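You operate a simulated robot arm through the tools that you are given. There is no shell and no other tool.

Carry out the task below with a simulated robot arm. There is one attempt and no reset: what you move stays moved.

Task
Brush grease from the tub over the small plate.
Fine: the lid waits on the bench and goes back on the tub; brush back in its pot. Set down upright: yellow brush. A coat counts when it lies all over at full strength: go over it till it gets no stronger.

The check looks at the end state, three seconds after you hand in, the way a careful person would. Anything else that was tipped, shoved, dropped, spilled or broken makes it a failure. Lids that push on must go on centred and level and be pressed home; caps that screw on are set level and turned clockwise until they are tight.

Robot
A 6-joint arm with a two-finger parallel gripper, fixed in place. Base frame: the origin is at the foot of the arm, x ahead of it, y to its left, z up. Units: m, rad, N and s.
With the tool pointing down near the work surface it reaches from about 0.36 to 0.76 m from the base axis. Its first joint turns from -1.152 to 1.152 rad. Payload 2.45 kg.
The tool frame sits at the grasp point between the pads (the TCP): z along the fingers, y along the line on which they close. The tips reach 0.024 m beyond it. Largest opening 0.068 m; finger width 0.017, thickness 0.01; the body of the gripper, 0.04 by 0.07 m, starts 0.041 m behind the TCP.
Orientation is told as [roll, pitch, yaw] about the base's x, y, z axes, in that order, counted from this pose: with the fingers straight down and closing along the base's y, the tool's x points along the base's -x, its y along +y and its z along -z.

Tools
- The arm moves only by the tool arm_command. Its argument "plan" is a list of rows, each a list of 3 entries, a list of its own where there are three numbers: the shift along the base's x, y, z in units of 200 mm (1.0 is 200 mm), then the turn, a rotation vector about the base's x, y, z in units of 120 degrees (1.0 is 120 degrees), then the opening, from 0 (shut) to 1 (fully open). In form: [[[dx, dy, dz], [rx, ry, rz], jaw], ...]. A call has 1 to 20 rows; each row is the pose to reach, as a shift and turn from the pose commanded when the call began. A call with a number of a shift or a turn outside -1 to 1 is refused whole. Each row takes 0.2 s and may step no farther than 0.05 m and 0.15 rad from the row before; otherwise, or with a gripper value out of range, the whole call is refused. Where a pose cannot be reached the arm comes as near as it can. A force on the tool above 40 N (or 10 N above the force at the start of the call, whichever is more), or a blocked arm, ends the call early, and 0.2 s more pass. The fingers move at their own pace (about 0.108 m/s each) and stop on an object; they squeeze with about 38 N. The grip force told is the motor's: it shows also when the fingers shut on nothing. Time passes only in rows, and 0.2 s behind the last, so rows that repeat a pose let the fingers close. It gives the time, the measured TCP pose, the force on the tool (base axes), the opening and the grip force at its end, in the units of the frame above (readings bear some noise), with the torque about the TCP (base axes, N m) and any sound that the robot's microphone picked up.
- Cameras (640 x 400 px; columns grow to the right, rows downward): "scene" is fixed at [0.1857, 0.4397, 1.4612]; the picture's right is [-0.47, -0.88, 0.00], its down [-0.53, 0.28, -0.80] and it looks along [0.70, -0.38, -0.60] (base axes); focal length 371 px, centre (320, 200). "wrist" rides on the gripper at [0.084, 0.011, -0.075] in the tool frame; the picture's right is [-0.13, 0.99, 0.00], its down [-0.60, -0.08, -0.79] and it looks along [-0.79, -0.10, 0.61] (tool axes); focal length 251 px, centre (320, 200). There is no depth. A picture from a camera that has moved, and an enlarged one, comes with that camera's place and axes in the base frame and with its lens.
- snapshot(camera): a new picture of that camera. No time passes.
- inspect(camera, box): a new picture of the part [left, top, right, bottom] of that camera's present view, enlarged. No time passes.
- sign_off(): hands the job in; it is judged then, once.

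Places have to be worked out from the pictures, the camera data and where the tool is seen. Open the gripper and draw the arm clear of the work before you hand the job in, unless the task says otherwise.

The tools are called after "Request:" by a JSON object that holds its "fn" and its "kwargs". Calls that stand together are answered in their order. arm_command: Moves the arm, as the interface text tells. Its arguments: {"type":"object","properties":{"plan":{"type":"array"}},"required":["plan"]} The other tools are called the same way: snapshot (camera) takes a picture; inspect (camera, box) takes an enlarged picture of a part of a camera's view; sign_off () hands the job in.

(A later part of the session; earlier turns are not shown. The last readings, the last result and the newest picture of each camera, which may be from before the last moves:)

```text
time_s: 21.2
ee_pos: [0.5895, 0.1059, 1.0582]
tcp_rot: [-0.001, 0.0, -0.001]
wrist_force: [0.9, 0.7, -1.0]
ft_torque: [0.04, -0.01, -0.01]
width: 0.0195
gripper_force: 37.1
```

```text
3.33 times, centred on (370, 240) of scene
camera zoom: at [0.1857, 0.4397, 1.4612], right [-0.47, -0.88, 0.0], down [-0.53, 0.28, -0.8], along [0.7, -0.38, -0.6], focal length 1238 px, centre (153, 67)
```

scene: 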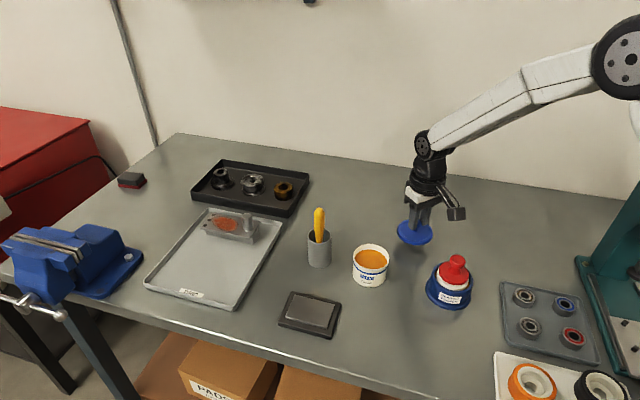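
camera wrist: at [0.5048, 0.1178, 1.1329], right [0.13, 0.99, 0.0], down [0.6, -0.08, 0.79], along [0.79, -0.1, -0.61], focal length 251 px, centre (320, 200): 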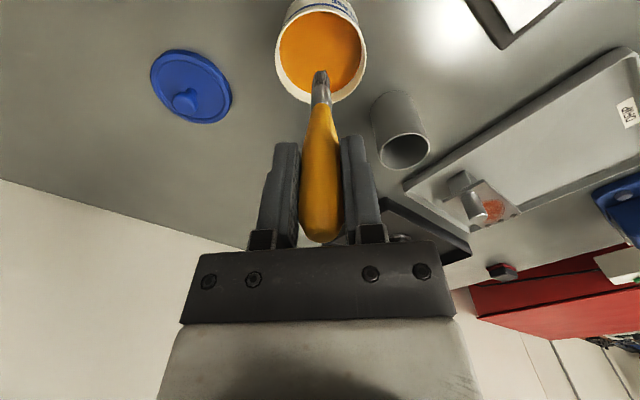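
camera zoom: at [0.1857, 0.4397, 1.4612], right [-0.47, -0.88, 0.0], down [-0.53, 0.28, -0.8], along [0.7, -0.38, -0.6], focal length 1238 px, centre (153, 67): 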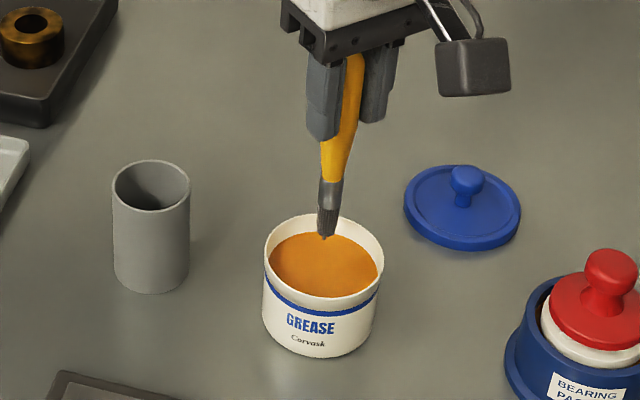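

The brush tip hovers above the middle of the grease. I dip about 13 mm deep, swirl within a 10 mm circle and come back up over the tub.

Request:
{"fn": "arm_command", "kwargs": {"plan": [[[0, 0, -0.1], [0, 0, 0], 0], [[0, 0, -0.17], [0, 0, 0], 0], [[0, 0, -0.215], [0, 0, 0], 0], [[0.04, 0, -0.215], [0, 0, 0], 0], [[0.03, 0.03, -0.215], [0, 0, 0], 0], [[0, 0.04, -0.215], [0, 0, 0], 0], [[-0.03, 0.03, -0.215], [0, 0, 0], 0], [[-0.04, 0, -0.215], [0, 0, 0], 0], [[-0.03, -0.03, -0.215], [0, 0, 0], 0], [[0, -0.04, -0.215], [0, 0, 0], 0], [[0.03, -0.03, -0.215], [0, 0, 0], 0], [[0, 0, -0.215], [0, 0, 0], 0], [[0, 0, -0.12], [0, 0, 0], 0], [[0, 0, -0.03], [0, 0, 0], 0], [[0, 0, 0], [0, 0, 0], 0], [[0, 0, 0], [0, 0, 0], 0]]}}

Request:
{"fn": "snapshot", "kwargs": {"camera": "wrist"}}

Request:
{"fn": "inspect", "kwargs": {"camera": "scene", "box": [330, 200, 410, 300]}}

```text
time_s: 24.6
ee_pos: [0.5893, 0.1068, 1.0597]
tcp_rot: [0.001, 0.0, 0.0]
wrist_force: [0.3, -1.0, -0.4]
ft_torque: [-0.02, 0.0, -0.02]
width: 0.0197
gripper_force: 37.3
```

```text
taken
camera wrist: at [0.505, 0.1184, 1.1332], right [0.13, 0.99, 0.0], down [0.6, -0.08, 0.79], along [0.79, -0.1, -0.61], focal length 251 px, centre (320, 200)
```

wrist: 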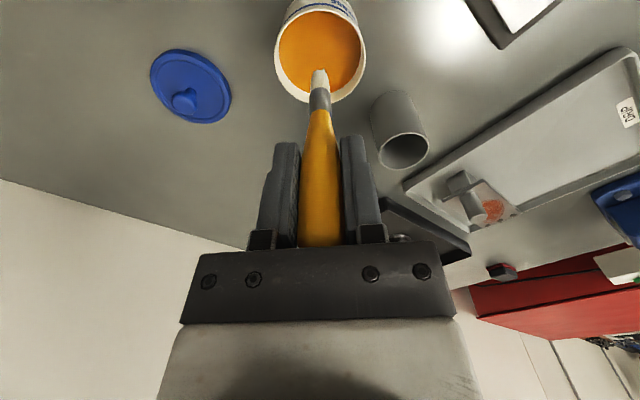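

```text
4.00 times, centred on (370, 250) of scene
camera zoom: at [0.1857, 0.4397, 1.4612], right [-0.47, -0.88, 0.0], down [-0.53, 0.28, -0.8], along [0.7, -0.38, -0.6], focal length 1485 px, centre (120, 0)
```

zoom: 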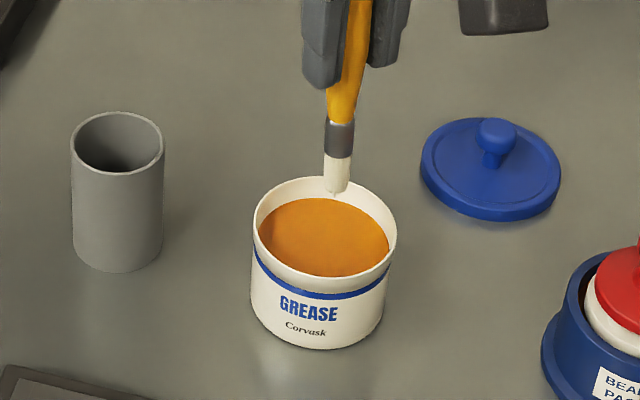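

The bristles now look coated in something cream-coloured, and the handle seems to sit slightly higher in the grip. I zoom in to measure where the tip is now.

Request:
{"fn": "inspect", "kwargs": {"camera": "scene", "box": [340, 200, 390, 260]}}

Request:
{"fn": "inspect", "kwargs": {"camera": "wrist", "box": [270, 40, 380, 150]}}

Request:
{"fn": "inspect", "kwargs": {"camera": "wrist", "box": [250, 130, 390, 260]}}

```text
6.67 times, centred on (365, 230) of scene
camera zoom: at [0.1857, 0.4397, 1.4612], right [-0.47, -0.88, 0.0], down [-0.53, 0.28, -0.8], along [0.7, -0.38, -0.6], focal length 2475 px, centre (20, 0)
```

zoom: 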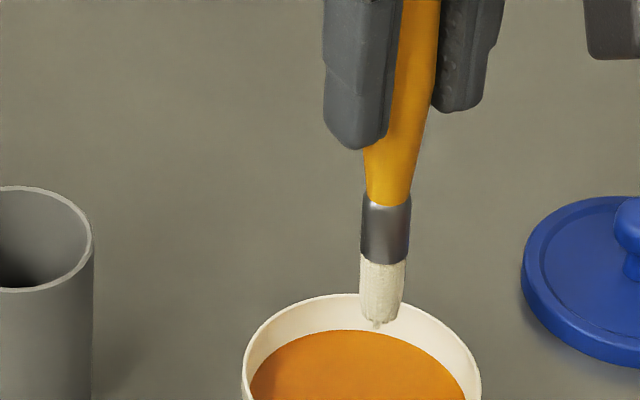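

```text
3.64 times, centred on (325, 95) of wrist
camera zoom: at [0.505, 0.1184, 1.1332], right [0.13, 0.99, 0.0], down [0.6, -0.08, 0.79], along [0.79, -0.1, -0.61], focal length 914 px, centre (302, 582)
```

zoom: 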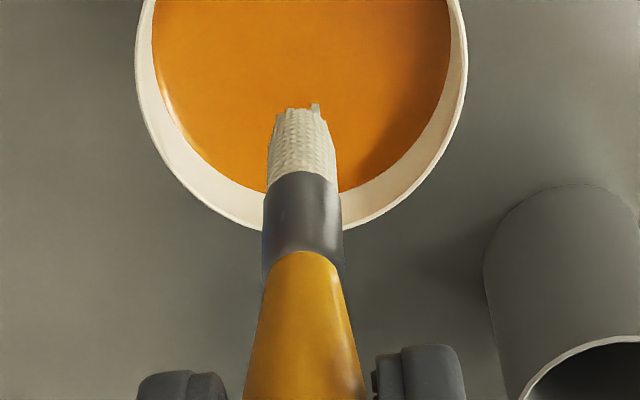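

```text
3.08 times, centred on (320, 195) of wrist
camera zoom: at [0.505, 0.1184, 1.1332], right [0.13, 0.99, 0.0], down [0.6, -0.08, 0.79], along [0.79, -0.1, -0.61], focal length 774 px, centre (320, 215)
```

zoom: 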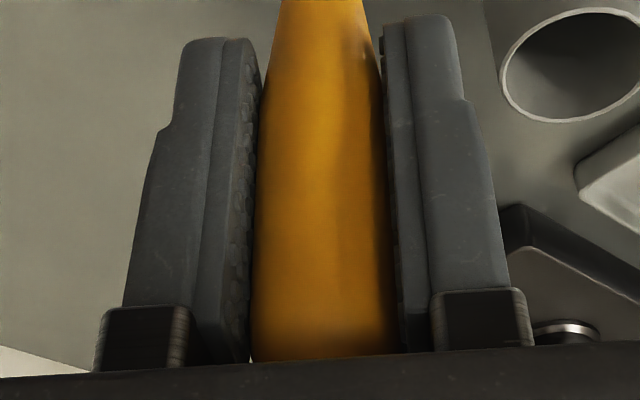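

Comparing the finger-to-ferrule distances shows the grease is stiff: the brush slid up about 11 mm in the grip, so the tip is now about 0.098 m below the TCP. The tub hasn't moved and the bristles are loaded. I carry the brush over the plate and hover to check tip and plate against each other.

Request:
{"fn": "arm_command", "kwargs": {"plan": [[[-0.03, 0.18, 0.02], [0, 0, 0], 0], [[-0.06, 0.36, 0.02], [0, 0, 0], 0], [[-0.1, 0.54, 0.02], [0, 0, 0], 0], [[-0.135, 0.743, 0], [0, 0, 0], 0], [[-0.135, 0.743, -0.1], [0, 0, 0], 0], [[-0.135, 0.743, -0.2], [0, 0, 0], 0], [[-0.135, 0.743, -0.2], [0, 0, 0], 0]]}}

Request:
{"fn": "snapshot", "kwargs": {"camera": "wrist"}}

Request:
{"fn": "inspect", "kwargs": {"camera": "scene", "box": [260, 220, 380, 350]}}

```text
time_s: 26.2
ee_pos: [0.5637, 0.2538, 1.0191]
tcp_rot: [-0.001, 0.0, -0.001]
wrist_force: [0.1, -0.4, 0.5]
ft_torque: [0.01, 0.04, 0.03]
width: 0.0196
gripper_force: 37.3
```

```text
taken
camera wrist: at [0.4782, 0.2662, 1.0931], right [0.13, 0.99, 0.0], down [0.6, -0.08, 0.79], along [0.79, -0.1, -0.61], focal length 251 px, centre (320, 200)
```

wrist: 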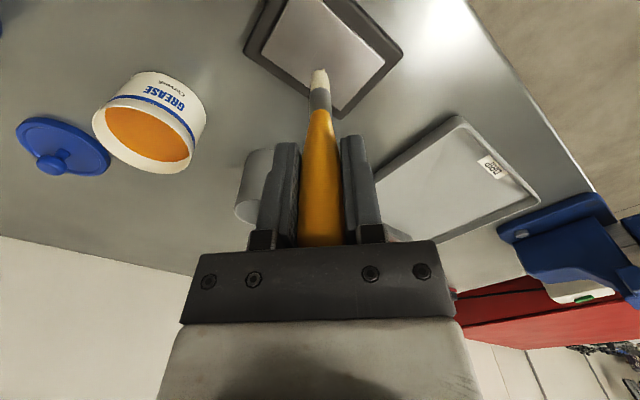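

```text
3.08 times, centred on (320, 285) of scene
camera zoom: at [0.1857, 0.4397, 1.4612], right [-0.47, -0.88, 0.0], down [-0.53, 0.28, -0.8], along [0.7, -0.38, -0.6], focal length 1142 px, centre (320, -62)
```

zoom: 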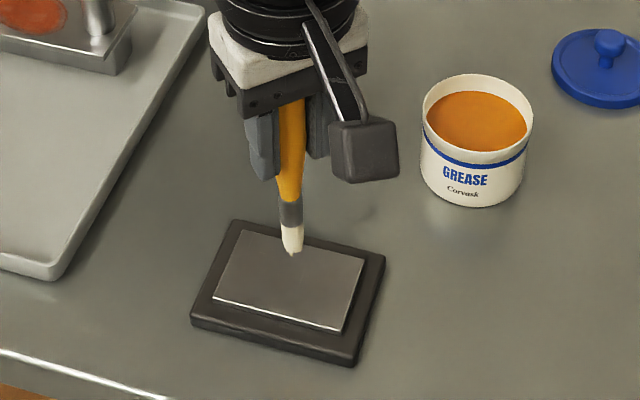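

I zoom in from both cameras to measure the tip against the plate corners.

Request:
{"fn": "inspect", "kwargs": {"camera": "scene", "box": [275, 270, 355, 330]}}

Request:
{"fn": "inspect", "kwargs": {"camera": "wrist", "box": [230, 0, 420, 125]}}

```text
6.67 times, centred on (315, 300) of scene
camera zoom: at [0.1857, 0.4397, 1.4612], right [-0.47, -0.88, 0.0], down [-0.53, 0.28, -0.8], along [0.7, -0.38, -0.6], focal length 2475 px, centre (353, -467)
```

zoom: 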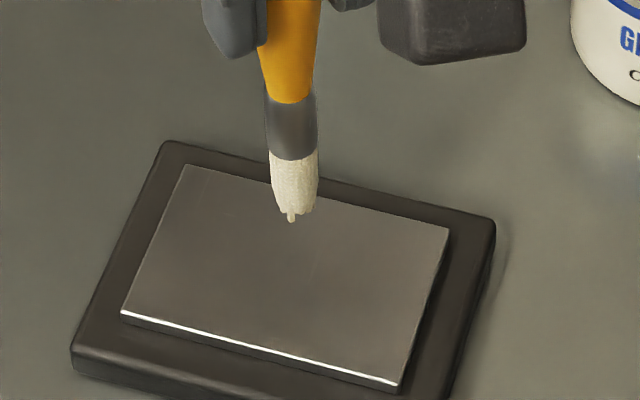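

```text
3.20 times, centred on (325, 62) of wrist
camera zoom: at [0.4782, 0.2662, 1.0931], right [0.13, 0.99, 0.0], down [0.6, -0.08, 0.79], along [0.79, -0.1, -0.61], focal length 805 px, centre (304, 640)
```

zoom: 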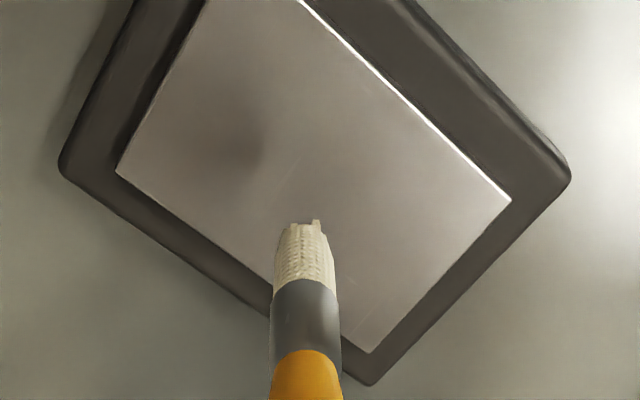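

Using the close-range wrist view, the tip is at about (0.560, 0.256, 0.919), and the plate is about 75 × 50 mm with its centre near (0.563, 0.259). I lower in small steps over the plate until I feel contact.

Request:
{"fn": "arm_command", "kwargs": {"plan": [[[0.01, 0.01, -0.04], [0, 0, 0], 0], [[0.01, 0.01, -0.08], [0, 0, 0], 0], [[0.01, 0.01, -0.095], [0, 0, 0], 0], [[0.01, 0.01, -0.095], [0, 0, 0], 0]]}}

Request:
{"fn": "inspect", "kwargs": {"camera": "scene", "box": [275, 270, 355, 330]}}

```text
time_s: 27.2
ee_pos: [0.5644, 0.2577, 0.9998]
tcp_rot: [0.0, 0.001, 0.0]
wrist_force: [0.3, 0.4, 0.4]
ft_torque: [0.0, -0.02, 0.0]
width: 0.0195
gripper_force: 37.4
```

```text
6.67 times, centred on (315, 300) of scene
camera zoom: at [0.1857, 0.4397, 1.4612], right [-0.47, -0.88, 0.0], down [-0.53, 0.28, -0.8], along [0.7, -0.38, -0.6], focal length 2475 px, centre (353, -467)
```

zoom: 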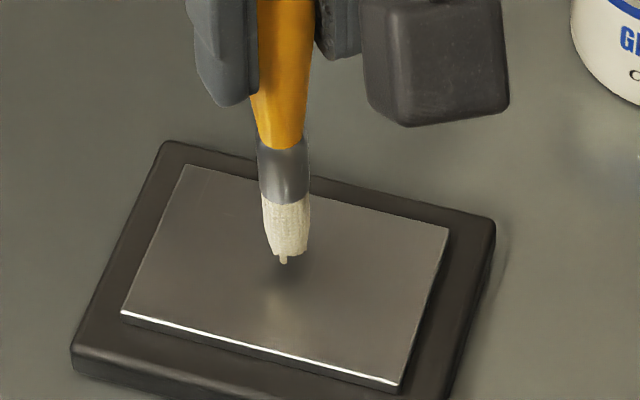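

No contact yet, and the shadow shows the tip still just above the plate. I continue down a few mm.

Request:
{"fn": "arm_command", "kwargs": {"plan": [[[0, 0, -0.01], [0, 0, 0], 0], [[0, 0, -0.02], [0, 0, 0], 0], [[0, 0, -0.02], [0, 0, 0], 0]]}}

Request:
{"fn": "inspect", "kwargs": {"camera": "scene", "box": [275, 270, 355, 330]}}

```text
time_s: 28.0
ee_pos: [0.5638, 0.2573, 0.996]
tcp_rot: [-0.001, 0.0, 0.001]
wrist_force: [-0.5, 1.0, -0.6]
ft_torque: [0.03, 0.0, -0.03]
width: 0.0193
gripper_force: 37.5
```

```text
6.67 times, centred on (315, 300) of scene
camera zoom: at [0.1857, 0.4397, 1.4612], right [-0.47, -0.88, 0.0], down [-0.53, 0.28, -0.8], along [0.7, -0.38, -0.6], focal length 2475 px, centre (353, -467)
```

zoom: 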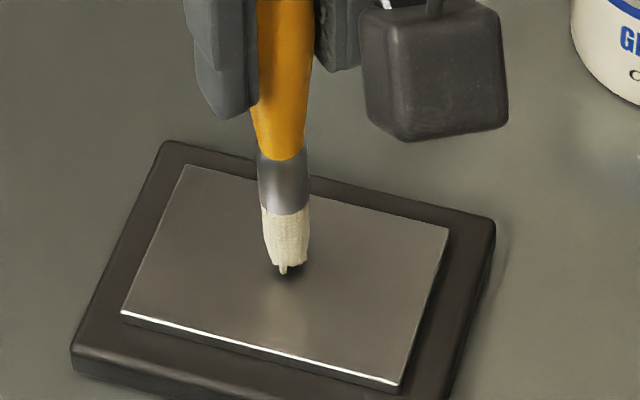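

The shadow has almost met the tip. Another 2 mm down.

Request:
{"fn": "arm_command", "kwargs": {"plan": [[[0, 0, -0.005], [0, 0, 0], 0], [[0, 0, -0.01], [0, 0, 0], 0], [[0, 0, -0.01], [0, 0, 0], 0]]}}

Request:
{"fn": "inspect", "kwargs": {"camera": "scene", "box": [275, 270, 355, 330]}}

```text
time_s: 28.8
ee_pos: [0.5631, 0.257, 0.9944]
tcp_rot: [-0.001, -0.002, -0.002]
wrist_force: [-1.7, -0.5, 5.2]
ft_torque: [-0.03, 0.1, 0.0]
width: 0.0196
gripper_force: 37.4
```

```text
6.67 times, centred on (315, 300) of scene
camera zoom: at [0.1856, 0.4396, 1.4612], right [-0.47, -0.88, 0.0], down [-0.53, 0.28, -0.8], along [0.7, -0.38, -0.6], focal length 2475 px, centre (353, -467)
```

zoom: 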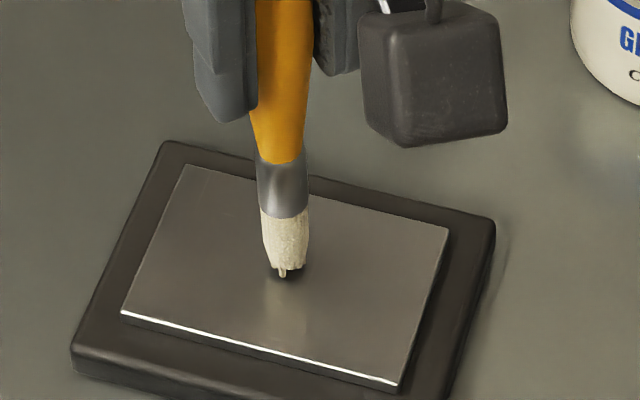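

Contact at 5.2 N, with the TCP commanded at z≈0.995, and the tip within about 1.5 mm of the plate centre. I make one test stroke along the plate's long axis (45° in the base frame) to see how the coat takes.

Request:
{"fn": "arm_command", "kwargs": {"plan": [[[0.04, 0.035, 0], [0, 0, 0], 0], [[0.08, 0.075, 0], [0, 0, 0], 0], [[0.118, 0.115, 0], [0, 0, 0], 0], [[0.08, 0.075, 0], [0, 0, 0], 0], [[0.04, 0.035, 0], [0, 0, 0], 0], [[0, -0.005, 0], [0, 0, 0], 0], [[-0.04, -0.045, 0], [0, 0, 0], 0], [[-0.08, -0.085, 0], [0, 0, 0], 0], [[-0.122, -0.125, 0], [0, 0, 0], 0], [[-0.122, -0.125, 0], [0, 0, 0], 0]]}}

Request:
{"fn": "inspect", "kwargs": {"camera": "scene", "box": [275, 270, 355, 330]}}

Request:
{"fn": "snapshot", "kwargs": {"camera": "wrist"}}

```text
time_s: 31.0
ee_pos: [0.5397, 0.2324, 0.9948]
tcp_rot: [-0.001, -0.001, 0.002]
wrist_force: [0.7, 0.3, 0.6]
ft_torque: [0.05, -0.05, 0.01]
width: 0.0197
gripper_force: 37.6
```

```text
6.67 times, centred on (315, 300) of scene
camera zoom: at [0.1857, 0.4397, 1.4612], right [-0.47, -0.88, 0.0], down [-0.53, 0.28, -0.8], along [0.7, -0.38, -0.6], focal length 2475 px, centre (353, -467)
```

zoom: 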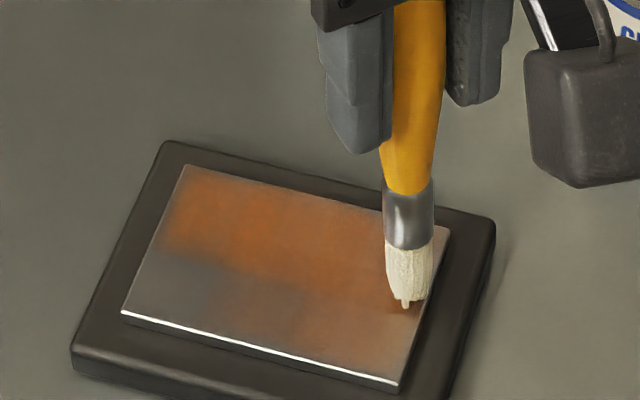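

```text
taken
camera wrist: at [0.4555, 0.2439, 1.0689], right [0.13, 0.99, 0.0], down [0.6, -0.08, 0.79], along [0.79, -0.1, -0.61], focal length 251 px, centre (320, 200)
```

wrist: 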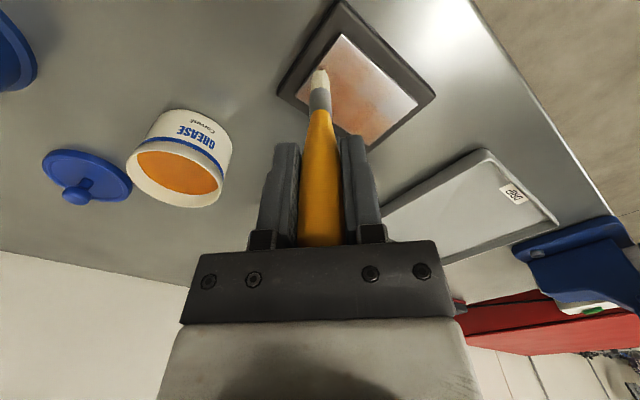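

The stroke left an orange coat in a wide band and the plate has not moved. I now raster the plate in lines 9 mm apart along its long axis, pressing very slightly more.

Request:
{"fn": "arm_command", "kwargs": {"plan": [[[0.0318, -0.0318, -0.003], [0, 0, 0], 0], [[0.0636, -0.0636, -0.003], [0, 0, 0], 0], [[0.1237, -0.0035, -0.003], [0, 0, 0], 0], [[0.1838, 0.0566, -0.003], [0, 0, 0], 0], [[0.2439, 0.1167, -0.003], [0, 0, 0], 0], [[0.3041, 0.1768, -0.003], [0, 0, 0], 0], [[0.2722, 0.2086, -0.003], [0, 0, 0], 0], [[0.2121, 0.1485, -0.003], [0, 0, 0], 0], [[0.152, 0.0884, -0.003], [0, 0, 0], 0], [[0.0919, 0.0283, -0.003], [0, 0, 0], 0], [[0.0318, -0.0318, -0.003], [0, 0, 0], 0], [[0, 0, -0.003], [0, 0, 0], 0], [[0.0601, 0.0601, -0.003], [0, 0, 0], 0], [[0.1202, 0.1202, -0.003], [0, 0, 0], 0], [[0.1803, 0.1803, -0.003], [0, 0, 0], 0], [[0.2404, 0.2404, -0.003], [0, 0, 0], 0], [[0.2086, 0.2722, -0.003], [0, 0, 0], 0], [[0.1485, 0.2121, -0.003], [0, 0, 0], 0], [[0.0884, 0.152, -0.003], [0, 0, 0], 0], [[0.0283, 0.0919, -0.003], [0, 0, 0], 0]]}}

Request:
{"fn": "inspect", "kwargs": {"camera": "scene", "box": [275, 270, 355, 330]}}

```text
time_s: 35.2
ee_pos: [0.5435, 0.2503, 0.9949]
tcp_rot: [-0.001, 0.001, 0.001]
wrist_force: [1.1, 1.5, 3.3]
ft_torque: [0.11, -0.09, -0.01]
width: 0.0196
gripper_force: 37.7
```

```text
6.67 times, centred on (315, 300) of scene
camera zoom: at [0.1857, 0.4397, 1.4612], right [-0.47, -0.88, 0.0], down [-0.53, 0.28, -0.8], along [0.7, -0.38, -0.6], focal length 2475 px, centre (353, -467)
```

zoom: 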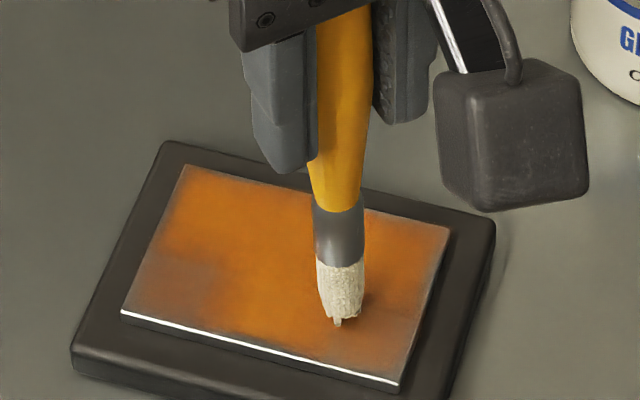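

The coat is building up well in the middle and is thinner along the edges. I continue with the +v lines and then go around the rim of the plate.

Request:
{"fn": "arm_command", "kwargs": {"plan": [[[-0.0601, -0.0601, 0], [0, 0, 0], 0], [[-0.0919, -0.0283, 0], [0, 0, 0], 0], [[-0.0318, 0.0318, 0], [0, 0, 0], 0], [[0.0283, 0.0919, 0], [0, 0, 0], 0], [[0.0884, 0.152, 0], [0, 0, 0], 0], [[0.1485, 0.2121, 0], [0, 0, 0], 0], [[0.145, 0.2227, 0], [0, 0, 0], 0], [[0.0813, 0.1591, 0], [0, 0, 0], 0], [[0.0212, 0.099, 0], [0, 0, 0], 0], [[-0.0389, 0.0389, 0], [0, 0, 0], 0], [[-0.1025, -0.0247, 0], [0, 0, 0], 0], [[-0.0672, -0.0601, 0], [0, 0, 0], 0], [[-0.0318, -0.0955, 0], [0, 0, 0], 0], [[0.0035, -0.1308, 0], [0, 0, 0], 0], [[0.0389, -0.1662, 0], [0, 0, 0], 0], [[0.1025, -0.1025, 0], [0, 0, 0], 0], [[0.1626, -0.0424, 0], [0, 0, 0], 0], [[0.2227, 0.0177, 0], [0, 0, 0], 0], [[0.2864, 0.0813, 0], [0, 0, 0], 0], [[0.251, 0.1167, 0], [0, 0, 0], 0]]}}

Request:
{"fn": "inspect", "kwargs": {"camera": "scene", "box": [275, 270, 355, 330]}}

Request:
{"fn": "snapshot", "kwargs": {"camera": "wrist"}}

```text
time_s: 39.4
ee_pos: [0.5955, 0.2752, 0.9937]
tcp_rot: [-0.001, -0.003, 0.001]
wrist_force: [2.2, -0.7, 9.4]
ft_torque: [-0.11, -0.31, -0.01]
width: 0.0195
gripper_force: 37.8
```

```text
6.67 times, centred on (315, 300) of scene
camera zoom: at [0.1857, 0.4395, 1.4613], right [-0.47, -0.88, 0.0], down [-0.53, 0.28, -0.8], along [0.7, -0.38, -0.6], focal length 2475 px, centre (353, -467)
```

zoom: 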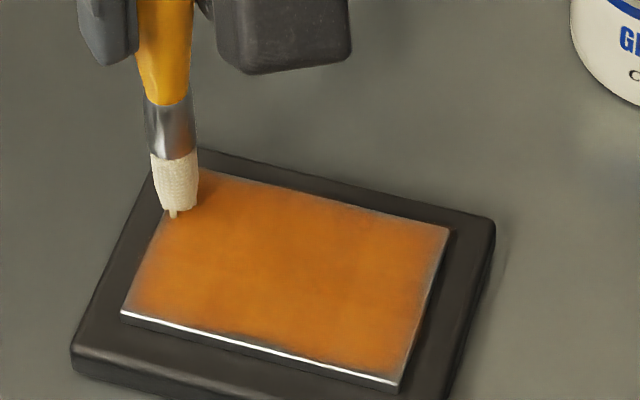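

```text
taken
camera wrist: at [0.5111, 0.2864, 1.0679], right [0.13, 0.99, 0.0], down [0.6, -0.08, 0.79], along [0.79, -0.1, -0.61], focal length 251 px, centre (320, 200)
```

wrist: 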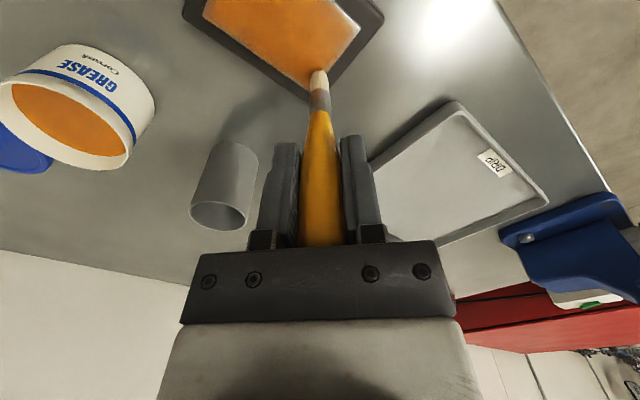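

The plate is nearly fully orange, with the thinnest spots at the very edges; the tip actually sits about 1.5 mm further along +u than I assumed. I make a second pass crosswise, corrected for that offset.

Request:
{"fn": "arm_command", "kwargs": {"plan": [[[0.0414, -0.0449, 0], [0, 0, 0], 0], [[-0.0329, 0.0293, 0], [0, 0, 0], 0], [[-0.1071, 0.1036, 0], [0, 0, 0], 0], [[-0.1389, 0.0718, 0], [0, 0, 0], 0], [[-0.0647, -0.0025, 0], [0, 0, 0], 0], [[0.0095, -0.0767, 0], [0, 0, 0], 0], [[-0.0223, -0.1085, 0], [0, 0, 0], 0], [[-0.0965, -0.0343, 0], [0, 0, 0], 0], [[-0.1708, 0.04, 0], [0, 0, 0], 0], [[-0.2026, 0.0081, 0], [0, 0, 0], 0], [[-0.1283, -0.0661, 0], [0, 0, 0], 0], [[-0.0541, -0.1404, 0], [0, 0, 0], 0], [[-0.0859, -0.1722, 0], [0, 0, 0], 0], [[-0.1602, -0.0979, 0], [0, 0, 0], 0], [[-0.2344, -0.0237, 0], [0, 0, 0], 0], [[-0.2662, -0.0555, 0], [0, 0, 0], 0], [[-0.192, -0.1298, 0], [0, 0, 0], 0], [[-0.1177, -0.204, 0], [0, 0, 0], 0], [[-0.1496, -0.2358, 0], [0, 0, 0], 0], [[-0.2238, -0.1616, 0], [0, 0, 0], 0]]}}

Request:
{"fn": "inspect", "kwargs": {"camera": "scene", "box": [275, 270, 355, 330]}}

```text
time_s: 43.6
ee_pos: [0.5519, 0.2405, 0.9935]
tcp_rot: [-0.004, 0.0, 0.0]
wrist_force: [3.3, -3.3, 10.7]
ft_torque: [-0.34, -0.33, 0.0]
width: 0.0197
gripper_force: 37.5
```

```text
6.67 times, centred on (315, 300) of scene
camera zoom: at [0.1857, 0.4394, 1.4613], right [-0.47, -0.88, 0.0], down [-0.53, 0.28, -0.8], along [0.7, -0.38, -0.6], focal length 2475 px, centre (353, -467)
```

zoom: 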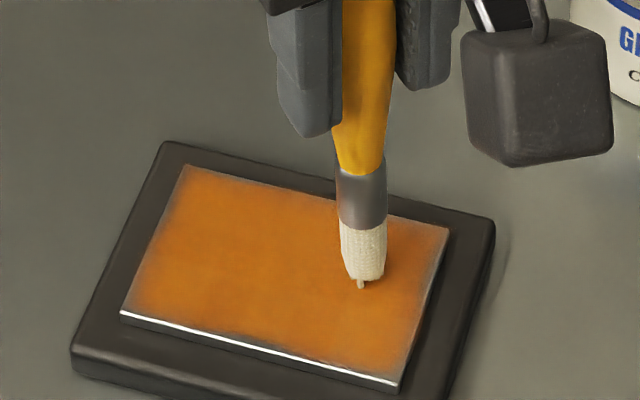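

The interior now looks evenly saturated. I finish the crosswise lines at the -u end and then run along all four edges.

Request:
{"fn": "arm_command", "kwargs": {"plan": [[[-0.0742, 0.0742, 0], [0, 0, 0], 0], [[-0.1061, 0.0424, 0], [0, 0, 0], 0], [[-0.0318, -0.0318, 0], [0, 0, 0], 0], [[0.0424, -0.1061, 0], [0, 0, 0], 0], [[0.0106, -0.1379, 0], [0, 0, 0], 0], [[-0.0636, -0.0636, 0], [0, 0, 0], 0], [[-0.1379, 0.0106, 0], [0, 0, 0], 0], [[-0.099, 0.0566, 0], [0, 0, 0], 0], [[-0.0424, 0.1131, 0], [0, 0, 0], 0], [[0.0141, 0.1697, 0], [0, 0, 0], 0], [[0.0707, 0.2263, 0], [0, 0, 0], 0], [[0.1131, 0.2687, 0], [0, 0, 0], 0], [[0.1626, 0.2192, 0], [0, 0, 0], 0], [[0.2192, 0.1626, 0], [0, 0, 0], 0], [[0.2687, 0.1131, 0], [0, 0, 0], 0], [[0.2263, 0.0707, 0], [0, 0, 0], 0], [[0.1697, 0.0141, 0], [0, 0, 0], 0], [[0.1131, -0.0424, 0], [0, 0, 0], 0], [[0.0566, -0.099, 0], [0, 0, 0], 0], [[0.0141, -0.1414, 0], [0, 0, 0], 0]]}}

Request:
{"fn": "inspect", "kwargs": {"camera": "scene", "box": [275, 270, 355, 330]}}

Request:
{"fn": "snapshot", "kwargs": {"camera": "wrist"}}

```text
time_s: 47.8
ee_pos: [0.5541, 0.2137, 0.995]
tcp_rot: [0.0, -0.001, -0.001]
wrist_force: [-0.3, -1.2, 0.1]
ft_torque: [-0.02, -0.03, 0.0]
width: 0.0196
gripper_force: 37.3
```

```text
6.67 times, centred on (315, 300) of scene
camera zoom: at [0.1857, 0.4397, 1.4612], right [-0.47, -0.88, 0.0], down [-0.53, 0.28, -0.8], along [0.7, -0.38, -0.6], focal length 2475 px, centre (353, -467)
```

zoom: 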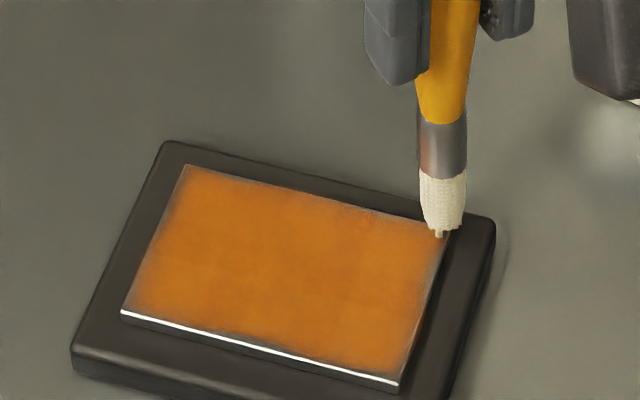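

```text
taken
camera wrist: at [0.4697, 0.2254, 1.0692], right [0.13, 0.99, 0.0], down [0.6, -0.08, 0.79], along [0.79, -0.1, -0.61], focal length 251 px, centre (320, 200)
```

wrist: 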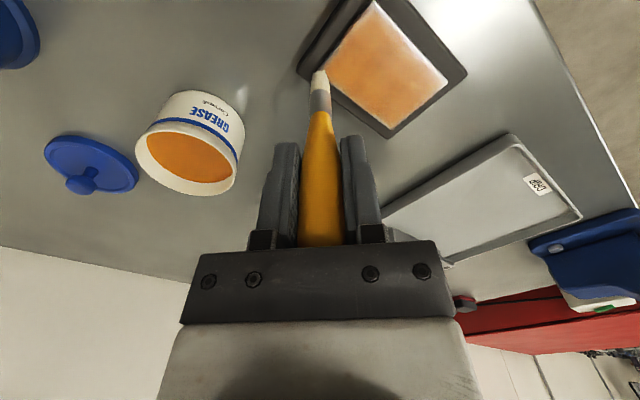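

The tip ends at the B corner and the coat looks uniform except for a faint border. I lift 5 cm and look at the whole plate from both cameras.

Request:
{"fn": "arm_command", "kwargs": {"plan": [[[0, 0, 0.05], [0, 0, 0], 0], [[0, 0, 0.15], [0, 0, 0], 0], [[0, 0, 0.25], [0, 0, 0], 0], [[0, 0, 0.25], [0, 0, 0], 0]]}}

Request:
{"fn": "inspect", "kwargs": {"camera": "scene", "box": [278, 285, 348, 335]}}

Request:
{"fn": "inspect", "kwargs": {"camera": "wrist", "box": [290, 0, 480, 130]}}

```text
time_s: 48.8
ee_pos: [0.5553, 0.2133, 1.0449]
tcp_rot: [0.001, -0.002, -0.001]
wrist_force: [-0.2, 0.1, -1.0]
ft_torque: [0.01, 0.01, 0.02]
width: 0.0197
gripper_force: 37.0
```

```text
8.00 times, centred on (313, 310) of scene
camera zoom: at [0.1857, 0.4397, 1.4612], right [-0.47, -0.88, 0.0], down [-0.53, 0.28, -0.8], along [0.7, -0.38, -0.6], focal length 2970 px, centre (376, -680)
```

zoom: 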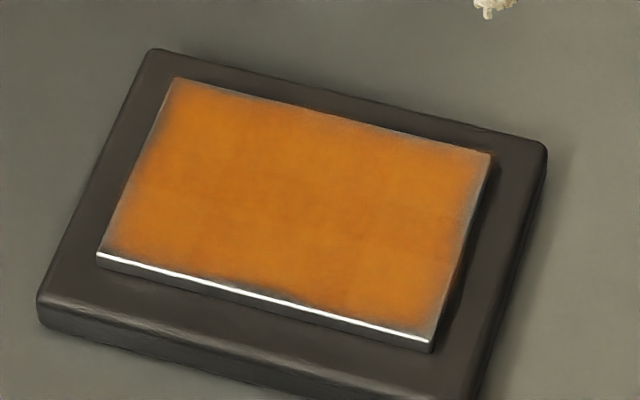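

```text
3.08 times, centred on (385, 65) of wrist
camera zoom: at [0.4699, 0.2243, 1.1195], right [0.13, 0.99, 0.0], down [0.6, -0.08, 0.79], along [0.79, -0.1, -0.61], focal length 774 px, centre (120, 615)
```

zoom: 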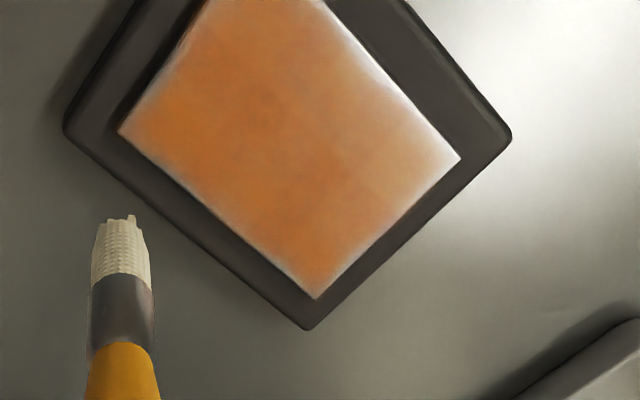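

The middle is saturated, but a 2–3 mm border fades. I recharge the brush to see whether the coat gets any stronger: first back over the tub, lowering to just above the grease.

Request:
{"fn": "arm_command", "kwargs": {"plan": [[[0, 0, 0.1], [0, 0, 0], 0], [[0.04, -0.13, 0.1], [0, 0, 0], 0], [[0.09, -0.27, 0.1], [0, 0, 0], 0], [[0.13, -0.4, 0.1], [0, 0, 0], 0], [[0.1774, -0.5336, 0.1], [0, 0, 0], 0], [[0.1774, -0.5336, 0], [0, 0, 0], 0], [[0.1774, -0.5336, -0.1], [0, 0, 0], 0], [[0.1774, -0.5336, -0.12], [0, 0, 0], 0], [[0.1774, -0.5336, -0.12], [0, 0, 0], 0]]}}

Request:
{"fn": "inspect", "kwargs": {"camera": "scene", "box": [330, 200, 410, 300]}}

```text
time_s: 50.8
ee_pos: [0.5886, 0.1056, 1.021]
tcp_rot: [-0.001, 0.0, -0.001]
wrist_force: [0.5, 0.6, -0.9]
ft_torque: [-0.01, 0.01, -0.01]
width: 0.0198
gripper_force: 36.9
```

```text
4.00 times, centred on (370, 250) of scene
camera zoom: at [0.1857, 0.4397, 1.4612], right [-0.47, -0.88, 0.0], down [-0.53, 0.28, -0.8], along [0.7, -0.38, -0.6], focal length 1485 px, centre (120, 0)
```

zoom: 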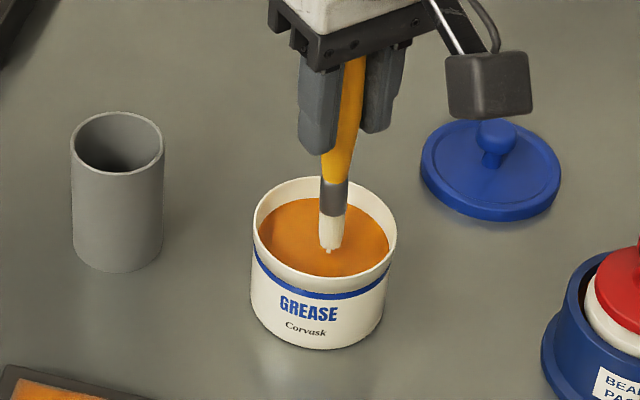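

The tip is just above or at the grease in the middle of the tub. I lower 3 mm gently and check the force.

Request:
{"fn": "arm_command", "kwargs": {"plan": [[[0, 0, -0.01], [0, 0, 0], 0], [[0, 0, -0.02], [0, 0, 0], 0], [[0, 0, -0.02], [0, 0, 0], 0]]}}

Request:
{"fn": "inspect", "kwargs": {"camera": "scene", "box": [340, 220, 400, 290]}}

```text
time_s: 51.6
ee_pos: [0.588, 0.1069, 1.0161]
tcp_rot: [0.001, 0.0, 0.001]
wrist_force: [-0.2, -0.4, -1.0]
ft_torque: [0.01, 0.01, -0.01]
width: 0.0198
gripper_force: 37.6
```

```text
5.71 times, centred on (370, 255) of scene
camera zoom: at [0.1857, 0.4397, 1.4612], right [-0.47, -0.88, 0.0], down [-0.53, 0.28, -0.8], along [0.7, -0.38, -0.6], focal length 2122 px, centre (34, -114)
```

zoom: 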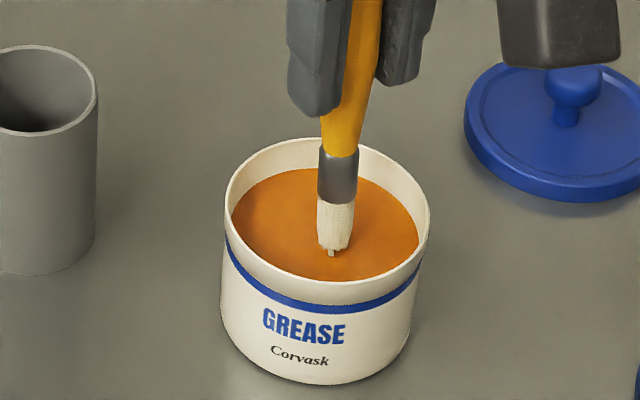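

Still no resistance at z≈1.016. I lower another 3 mm in small steps.

Request:
{"fn": "arm_command", "kwargs": {"plan": [[[0, 0, -0.005], [0, 0, 0], 0], [[0, 0, -0.01], [0, 0, 0], 0], [[0, 0, -0.015], [0, 0, 0], 0], [[0, 0, -0.015], [0, 0, 0], 0]]}}

Request:
{"fn": "inspect", "kwargs": {"camera": "scene", "box": [340, 220, 400, 290]}}

```text
time_s: 52.6
ee_pos: [0.5884, 0.1085, 1.016]
tcp_rot: [0.001, -0.005, 0.001]
wrist_force: [-2.6, -0.5, 26.6]
ft_torque: [-0.06, 0.19, -0.03]
width: 0.0198
gripper_force: 37.8
```

```text
5.71 times, centred on (370, 255) of scene
camera zoom: at [0.1851, 0.4396, 1.4613], right [-0.47, -0.88, 0.0], down [-0.53, 0.28, -0.8], along [0.7, -0.38, -0.6], focal length 2122 px, centre (34, -114)
```

zoom: 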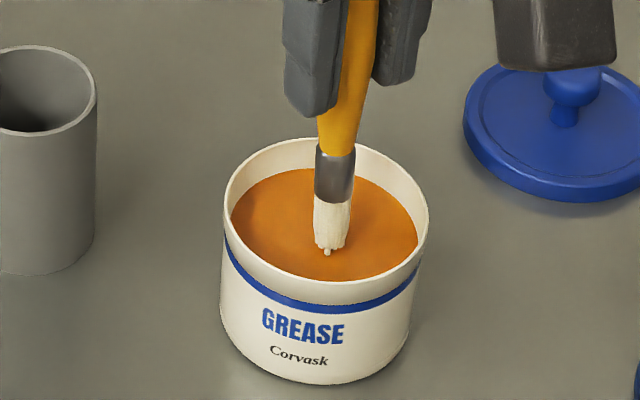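

The grease surface resists at z≈1.0155 (26.6 N at 1.0135). I back off about 1.5 mm, swirl lightly and lift out.

Request:
{"fn": "arm_command", "kwargs": {"plan": [[[0, 0, 0.008], [0, 0, 0], 0], [[0.03, 0, 0.008], [0, 0, 0], 0], [[0.02, 0.03, 0.008], [0, 0, 0], 0], [[-0.02, 0.03, 0.008], [0, 0, 0], 0], [[-0.03, 0, 0.008], [0, 0, 0], 0], [[-0.02, -0.03, 0.008], [0, 0, 0], 0], [[0.02, -0.03, 0.008], [0, 0, 0], 0], [[0, 0, 0.008], [0, 0, 0], 0], [[0, 0, 0.1], [0, 0, 0], 0], [[0, 0, 0.2], [0, 0, 0], 0], [[0, 0, 0.255], [0, 0, 0], 0], [[0, 0, 0.255], [0, 0, 0], 0]]}}

Request:
{"fn": "snapshot", "kwargs": {"camera": "scene"}}

Request:
{"fn": "inspect", "kwargs": {"camera": "scene", "box": [330, 200, 410, 300]}}

Request:
{"fn": "snapshot", "kwargs": {"camera": "wrist"}}

```text
time_s: 55.2
ee_pos: [0.5911, 0.1066, 1.0646]
tcp_rot: [-0.001, 0.0, 0.001]
wrist_force: [-1.1, 0.7, 0.0]
ft_torque: [0.0, 0.03, 0.01]
width: 0.0195
gripper_force: 37.3
```

```text
taken
```

scene: 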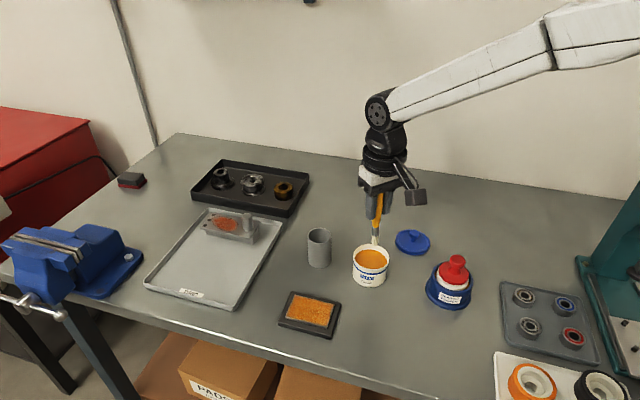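

```text
4.00 times, centred on (370, 250) of scene
camera zoom: at [0.1857, 0.4397, 1.4612], right [-0.47, -0.88, 0.0], down [-0.53, 0.28, -0.8], along [0.7, -0.38, -0.6], focal length 1485 px, centre (120, 0)
```

zoom: 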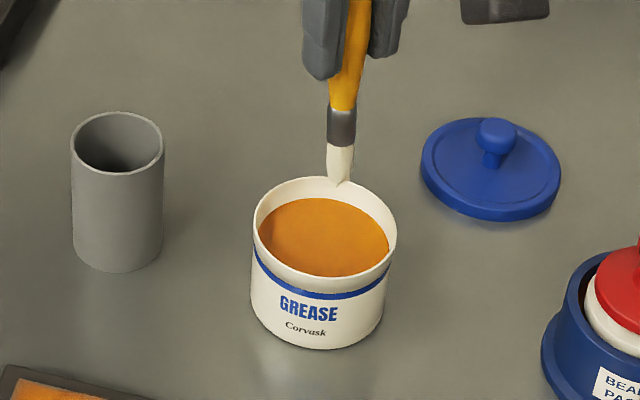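

```text
taken
camera wrist: at [0.5058, 0.118, 1.1376], right [0.13, 0.99, 0.0], down [0.6, -0.08, 0.79], along [0.79, -0.1, -0.61], focal length 251 px, centre (320, 200)
```

wrist: 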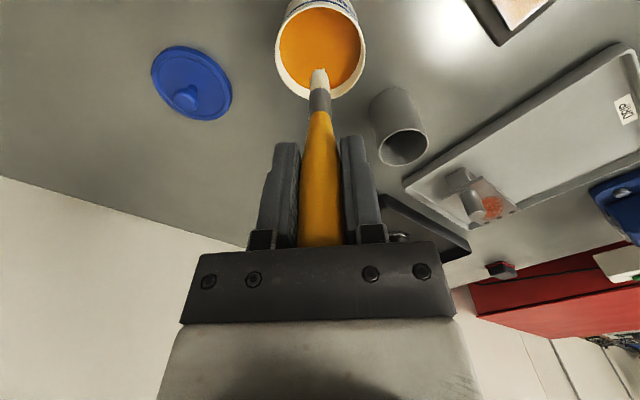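

The brush is recharged, and the tub, lid and pot are all where they should be. I go back over the plate near its A corner and lower to contact height.

Request:
{"fn": "arm_command", "kwargs": {"plan": [[[0.01, 0.19, 0], [0, 0, 0], 0], [[0.02, 0.39, 0], [0, 0, 0], 0], [[0.03, 0.59, 0], [0, 0, 0], 0], [[0.0415, 0.781, 0], [0, 0, 0], 0], [[0.0415, 0.781, -0.15], [0, 0, 0], 0], [[0.0415, 0.781, -0.29], [0, 0, 0], 0], [[0.0415, 0.781, -0.335], [0, 0, 0], 0], [[0.0415, 0.781, -0.345], [0, 0, 0], 0], [[0.0415, 0.781, -0.345], [0, 0, 0], 0]]}}

Request:
{"fn": "inspect", "kwargs": {"camera": "scene", "box": [275, 270, 355, 330]}}

```text
time_s: 57.2
ee_pos: [0.598, 0.2632, 0.9938]
tcp_rot: [0.0, 0.0, 0.0]
wrist_force: [-0.7, -0.2, -0.5]
ft_torque: [0.02, -0.01, 0.02]
width: 0.02
gripper_force: 36.8
```

```text
6.67 times, centred on (315, 300) of scene
camera zoom: at [0.1857, 0.4397, 1.4612], right [-0.47, -0.88, 0.0], down [-0.53, 0.28, -0.8], along [0.7, -0.38, -0.6], focal length 2475 px, centre (353, -467)
```

zoom: 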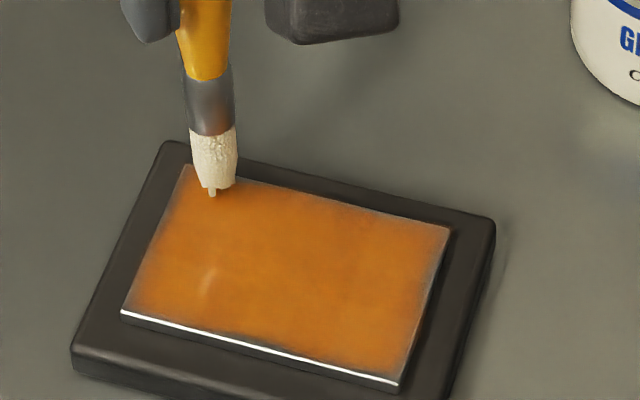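

No contact yet at commanded z=0.9955; the tip sits about 3 mm short in u compared with before. I lower another 1.5 mm to touch.

Request:
{"fn": "arm_command", "kwargs": {"plan": [[[0, 0, -0.004], [0, 0, 0], 0], [[0, 0, -0.008], [0, 0, 0], 0], [[0, 0, -0.008], [0, 0, 0], 0]]}}

Request:
{"fn": "inspect", "kwargs": {"camera": "scene", "box": [275, 270, 355, 330]}}

```text
time_s: 58.0
ee_pos: [0.5978, 0.2634, 0.9931]
tcp_rot: [0.0, -0.001, 0.0]
wrist_force: [0.7, -0.2, 0.5]
ft_torque: [-0.01, 0.0, 0.01]
width: 0.0196
gripper_force: 37.6
```

```text
6.67 times, centred on (315, 300) of scene
camera zoom: at [0.1857, 0.4397, 1.4612], right [-0.47, -0.88, 0.0], down [-0.53, 0.28, -0.8], along [0.7, -0.38, -0.6], focal length 2475 px, centre (353, -467)
```

zoom: 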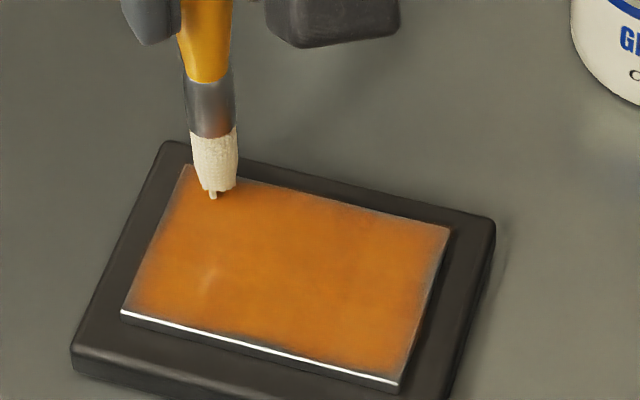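

Contact starts at about z=0.9937. I press about 1 mm further and start another full lengthwise raster out to the edges with the recharged brush.

Request:
{"fn": "arm_command", "kwargs": {"plan": [[[0.0477, 0.0138, -0.005], [0, 0, 0], 0], [[-0.0177, -0.0516, -0.005], [0, 0, 0], 0], [[-0.0813, -0.1153, -0.005], [0, 0, 0], 0], [[-0.145, -0.1789, -0.005], [0, 0, 0], 0], [[-0.2104, -0.2443, -0.005], [0, 0, 0], 0], [[-0.2316, -0.2231, -0.005], [0, 0, 0], 0], [[-0.1662, -0.1577, -0.005], [0, 0, 0], 0], [[-0.1025, -0.094, -0.005], [0, 0, 0], 0], [[-0.0389, -0.0304, -0.005], [0, 0, 0], 0], [[0.0265, 0.035, -0.005], [0, 0, 0], 0], [[0.0018, 0.0597, -0.005], [0, 0, 0], 0], [[-0.0636, -0.0057, -0.005], [0, 0, 0], 0], [[-0.1273, -0.0693, -0.005], [0, 0, 0], 0], [[-0.1909, -0.1329, -0.005], [0, 0, 0], 0], [[-0.2563, -0.1983, -0.005], [0, 0, 0], 0], [[-0.2811, -0.1736, -0.005], [0, 0, 0], 0], [[-0.2157, -0.1082, -0.005], [0, 0, 0], 0], [[-0.152, -0.0445, -0.005], [0, 0, 0], 0], [[-0.0884, 0.0191, -0.005], [0, 0, 0], 0], [[-0.023, 0.0845, -0.005], [0, 0, 0], 0]]}}

Request:
{"fn": "inspect", "kwargs": {"camera": "scene", "box": [275, 270, 355, 330]}}

```text
time_s: 62.2
ee_pos: [0.591, 0.281, 0.9932]
tcp_rot: [0.001, -0.002, 0.0]
wrist_force: [0.7, -0.7, -0.6]
ft_torque: [-0.02, -0.02, 0.03]
width: 0.0196
gripper_force: 37.3
```

```text
6.67 times, centred on (315, 300) of scene
camera zoom: at [0.1857, 0.4397, 1.4612], right [-0.47, -0.88, 0.0], down [-0.53, 0.28, -0.8], along [0.7, -0.38, -0.6], focal length 2475 px, centre (353, -467)
```

zoom: 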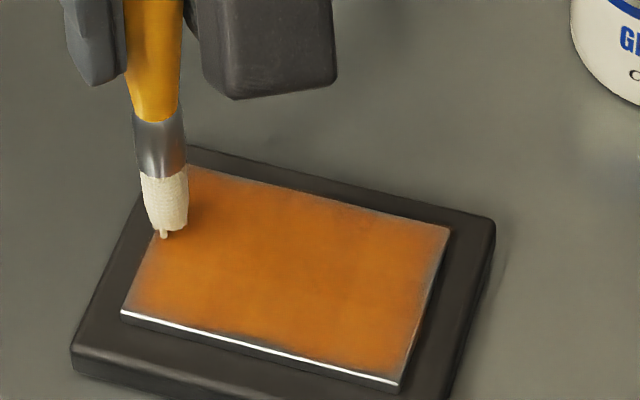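

The tip is right where I aimed (about 36, -2), but the force reads near zero. I lower 1 mm to check contact here.

Request:
{"fn": "arm_command", "kwargs": {"plan": [[[-0.02, -0.02, -0.003], [0, 0, 0], 0], [[-0.02, -0.02, -0.006], [0, 0, 0], 0], [[-0.02, -0.02, -0.006], [0, 0, 0], 0]]}}

Request:
{"fn": "inspect", "kwargs": {"camera": "scene", "box": [275, 270, 355, 330]}}

```text
time_s: 63.0
ee_pos: [0.5884, 0.2768, 0.9926]
tcp_rot: [0.0, 0.0, 0.001]
wrist_force: [-0.4, 1.1, 1.9]
ft_torque: [0.03, 0.03, 0.01]
width: 0.0197
gripper_force: 37.3
```

```text
6.67 times, centred on (315, 300) of scene
camera zoom: at [0.1857, 0.4397, 1.4612], right [-0.47, -0.88, 0.0], down [-0.53, 0.28, -0.8], along [0.7, -0.38, -0.6], focal length 2475 px, centre (353, -467)
```

zoom: 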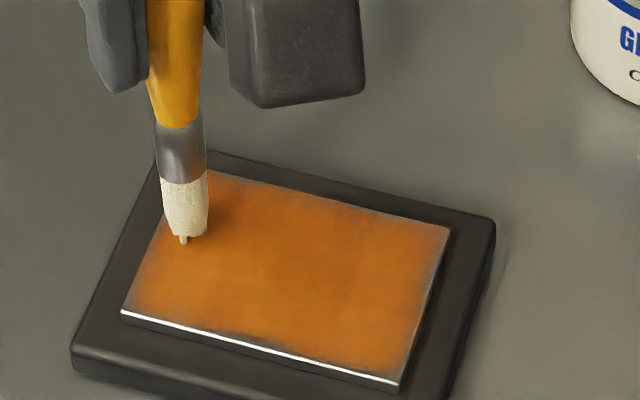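

Light contact, 1.9 N at commanded z=0.9917; the brush has crept up about 2 mm in the grip. I press 0.6 mm more and raster the +v half of the plate.

Request:
{"fn": "arm_command", "kwargs": {"plan": [[[-0.0014, 0.0431, -0.003], [0, 0, 0], 0], [[-0.0668, -0.0223, -0.003], [0, 0, 0], 0], [[-0.1305, -0.0859, -0.003], [0, 0, 0], 0], [[-0.1941, -0.1496, -0.003], [0, 0, 0], 0], [[-0.2595, -0.215, -0.003], [0, 0, 0], 0], [[-0.2843, -0.1902, -0.003], [0, 0, 0], 0], [[-0.2188, -0.1248, -0.003], [0, 0, 0], 0], [[-0.1552, -0.0612, -0.003], [0, 0, 0], 0], [[-0.0916, 0.0025, -0.003], [0, 0, 0], 0], [[-0.0262, 0.0679, -0.003], [0, 0, 0], 0], [[-0.0509, 0.0926, -0.003], [0, 0, 0], 0], [[-0.1163, 0.0272, -0.003], [0, 0, 0], 0], [[-0.18, -0.0364, -0.003], [0, 0, 0], 0], [[-0.2436, -0.1001, -0.003], [0, 0, 0], 0], [[-0.309, -0.1655, -0.003], [0, 0, 0], 0], [[-0.3267, -0.1478, -0.003], [0, 0, 0], 0], [[-0.2613, -0.0824, -0.003], [0, 0, 0], 0], [[-0.1976, -0.0187, -0.003], [0, 0, 0], 0], [[-0.134, 0.0449, -0.003], [0, 0, 0], 0], [[-0.0686, 0.1103, -0.003], [0, 0, 0], 0]]}}

Request:
{"fn": "inspect", "kwargs": {"camera": "scene", "box": [275, 270, 355, 330]}}

```text
time_s: 67.2
ee_pos: [0.5749, 0.3, 0.99]
tcp_rot: [0.0, -0.002, -0.001]
wrist_force: [-1.6, -3.2, 15.4]
ft_torque: [-0.28, 0.19, -0.02]
width: 0.0196
gripper_force: 36.9
```

```text
6.67 times, centred on (315, 300) of scene
camera zoom: at [0.1854, 0.4394, 1.4613], right [-0.47, -0.88, 0.0], down [-0.53, 0.28, -0.8], along [0.7, -0.38, -0.6], focal length 2475 px, centre (353, -467)
```

zoom: 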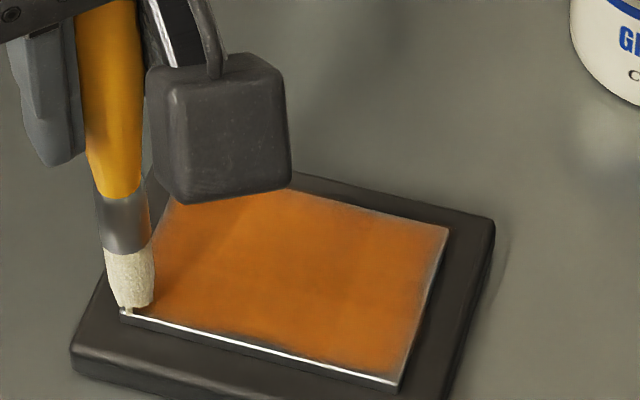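

The +v edge is filled in better now, with 15 N at the D corner. I run slowly around the whole perimeter about 1.5 mm inside the edges, with slightly lighter pressure.

Request:
{"fn": "arm_command", "kwargs": {"plan": [[[-0.0053, -0.0053, 0.001], [0, 0, 0], 0], [[0.0336, -0.0442, 0.001], [0, 0, 0], 0], [[0.0725, -0.0831, 0.001], [0, 0, 0], 0], [[0.1114, -0.122, 0.001], [0, 0, 0], 0], [[0.152, -0.1626, 0.001], [0, 0, 0], 0], [[0.1078, -0.2068, 0.001], [0, 0, 0], 0], [[0.0654, -0.2493, 0.001], [0, 0, 0], 0], [[0.023, -0.2917, 0.001], [0, 0, 0], 0], [[-0.0194, -0.3341, 0.001], [0, 0, 0], 0], [[-0.0619, -0.3765, 0.001], [0, 0, 0], 0], [[-0.1043, -0.419, 0.001], [0, 0, 0], 0], [[-0.1467, -0.3801, 0.001], [0, 0, 0], 0], [[-0.1856, -0.3412, 0.001], [0, 0, 0], 0], [[-0.2245, -0.3023, 0.001], [0, 0, 0], 0], [[-0.2634, -0.2634, 0.001], [0, 0, 0], 0], [[-0.221, -0.2174, 0.001], [0, 0, 0], 0], [[-0.1785, -0.175, 0.001], [0, 0, 0], 0], [[-0.1361, -0.1326, 0.001], [0, 0, 0], 0], [[-0.0937, -0.0902, 0.001], [0, 0, 0], 0], [[-0.0513, -0.0477, 0.001], [0, 0, 0], 0]]}}

Request:
{"fn": "inspect", "kwargs": {"camera": "scene", "box": [275, 270, 355, 330]}}

```text
time_s: 71.4
ee_pos: [0.5651, 0.289, 0.9909]
tcp_rot: [0.001, 0.002, -0.001]
wrist_force: [-0.5, -0.3, 2.5]
ft_torque: [-0.07, 0.01, -0.01]
width: 0.0195
gripper_force: 37.5
```

```text
6.67 times, centred on (315, 300) of scene
camera zoom: at [0.1857, 0.4396, 1.4612], right [-0.47, -0.88, 0.0], down [-0.53, 0.28, -0.8], along [0.7, -0.38, -0.6], focal length 2475 px, centre (353, -467)
```

zoom: 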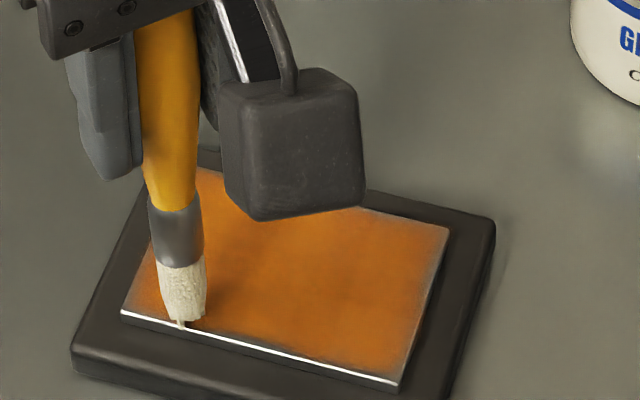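

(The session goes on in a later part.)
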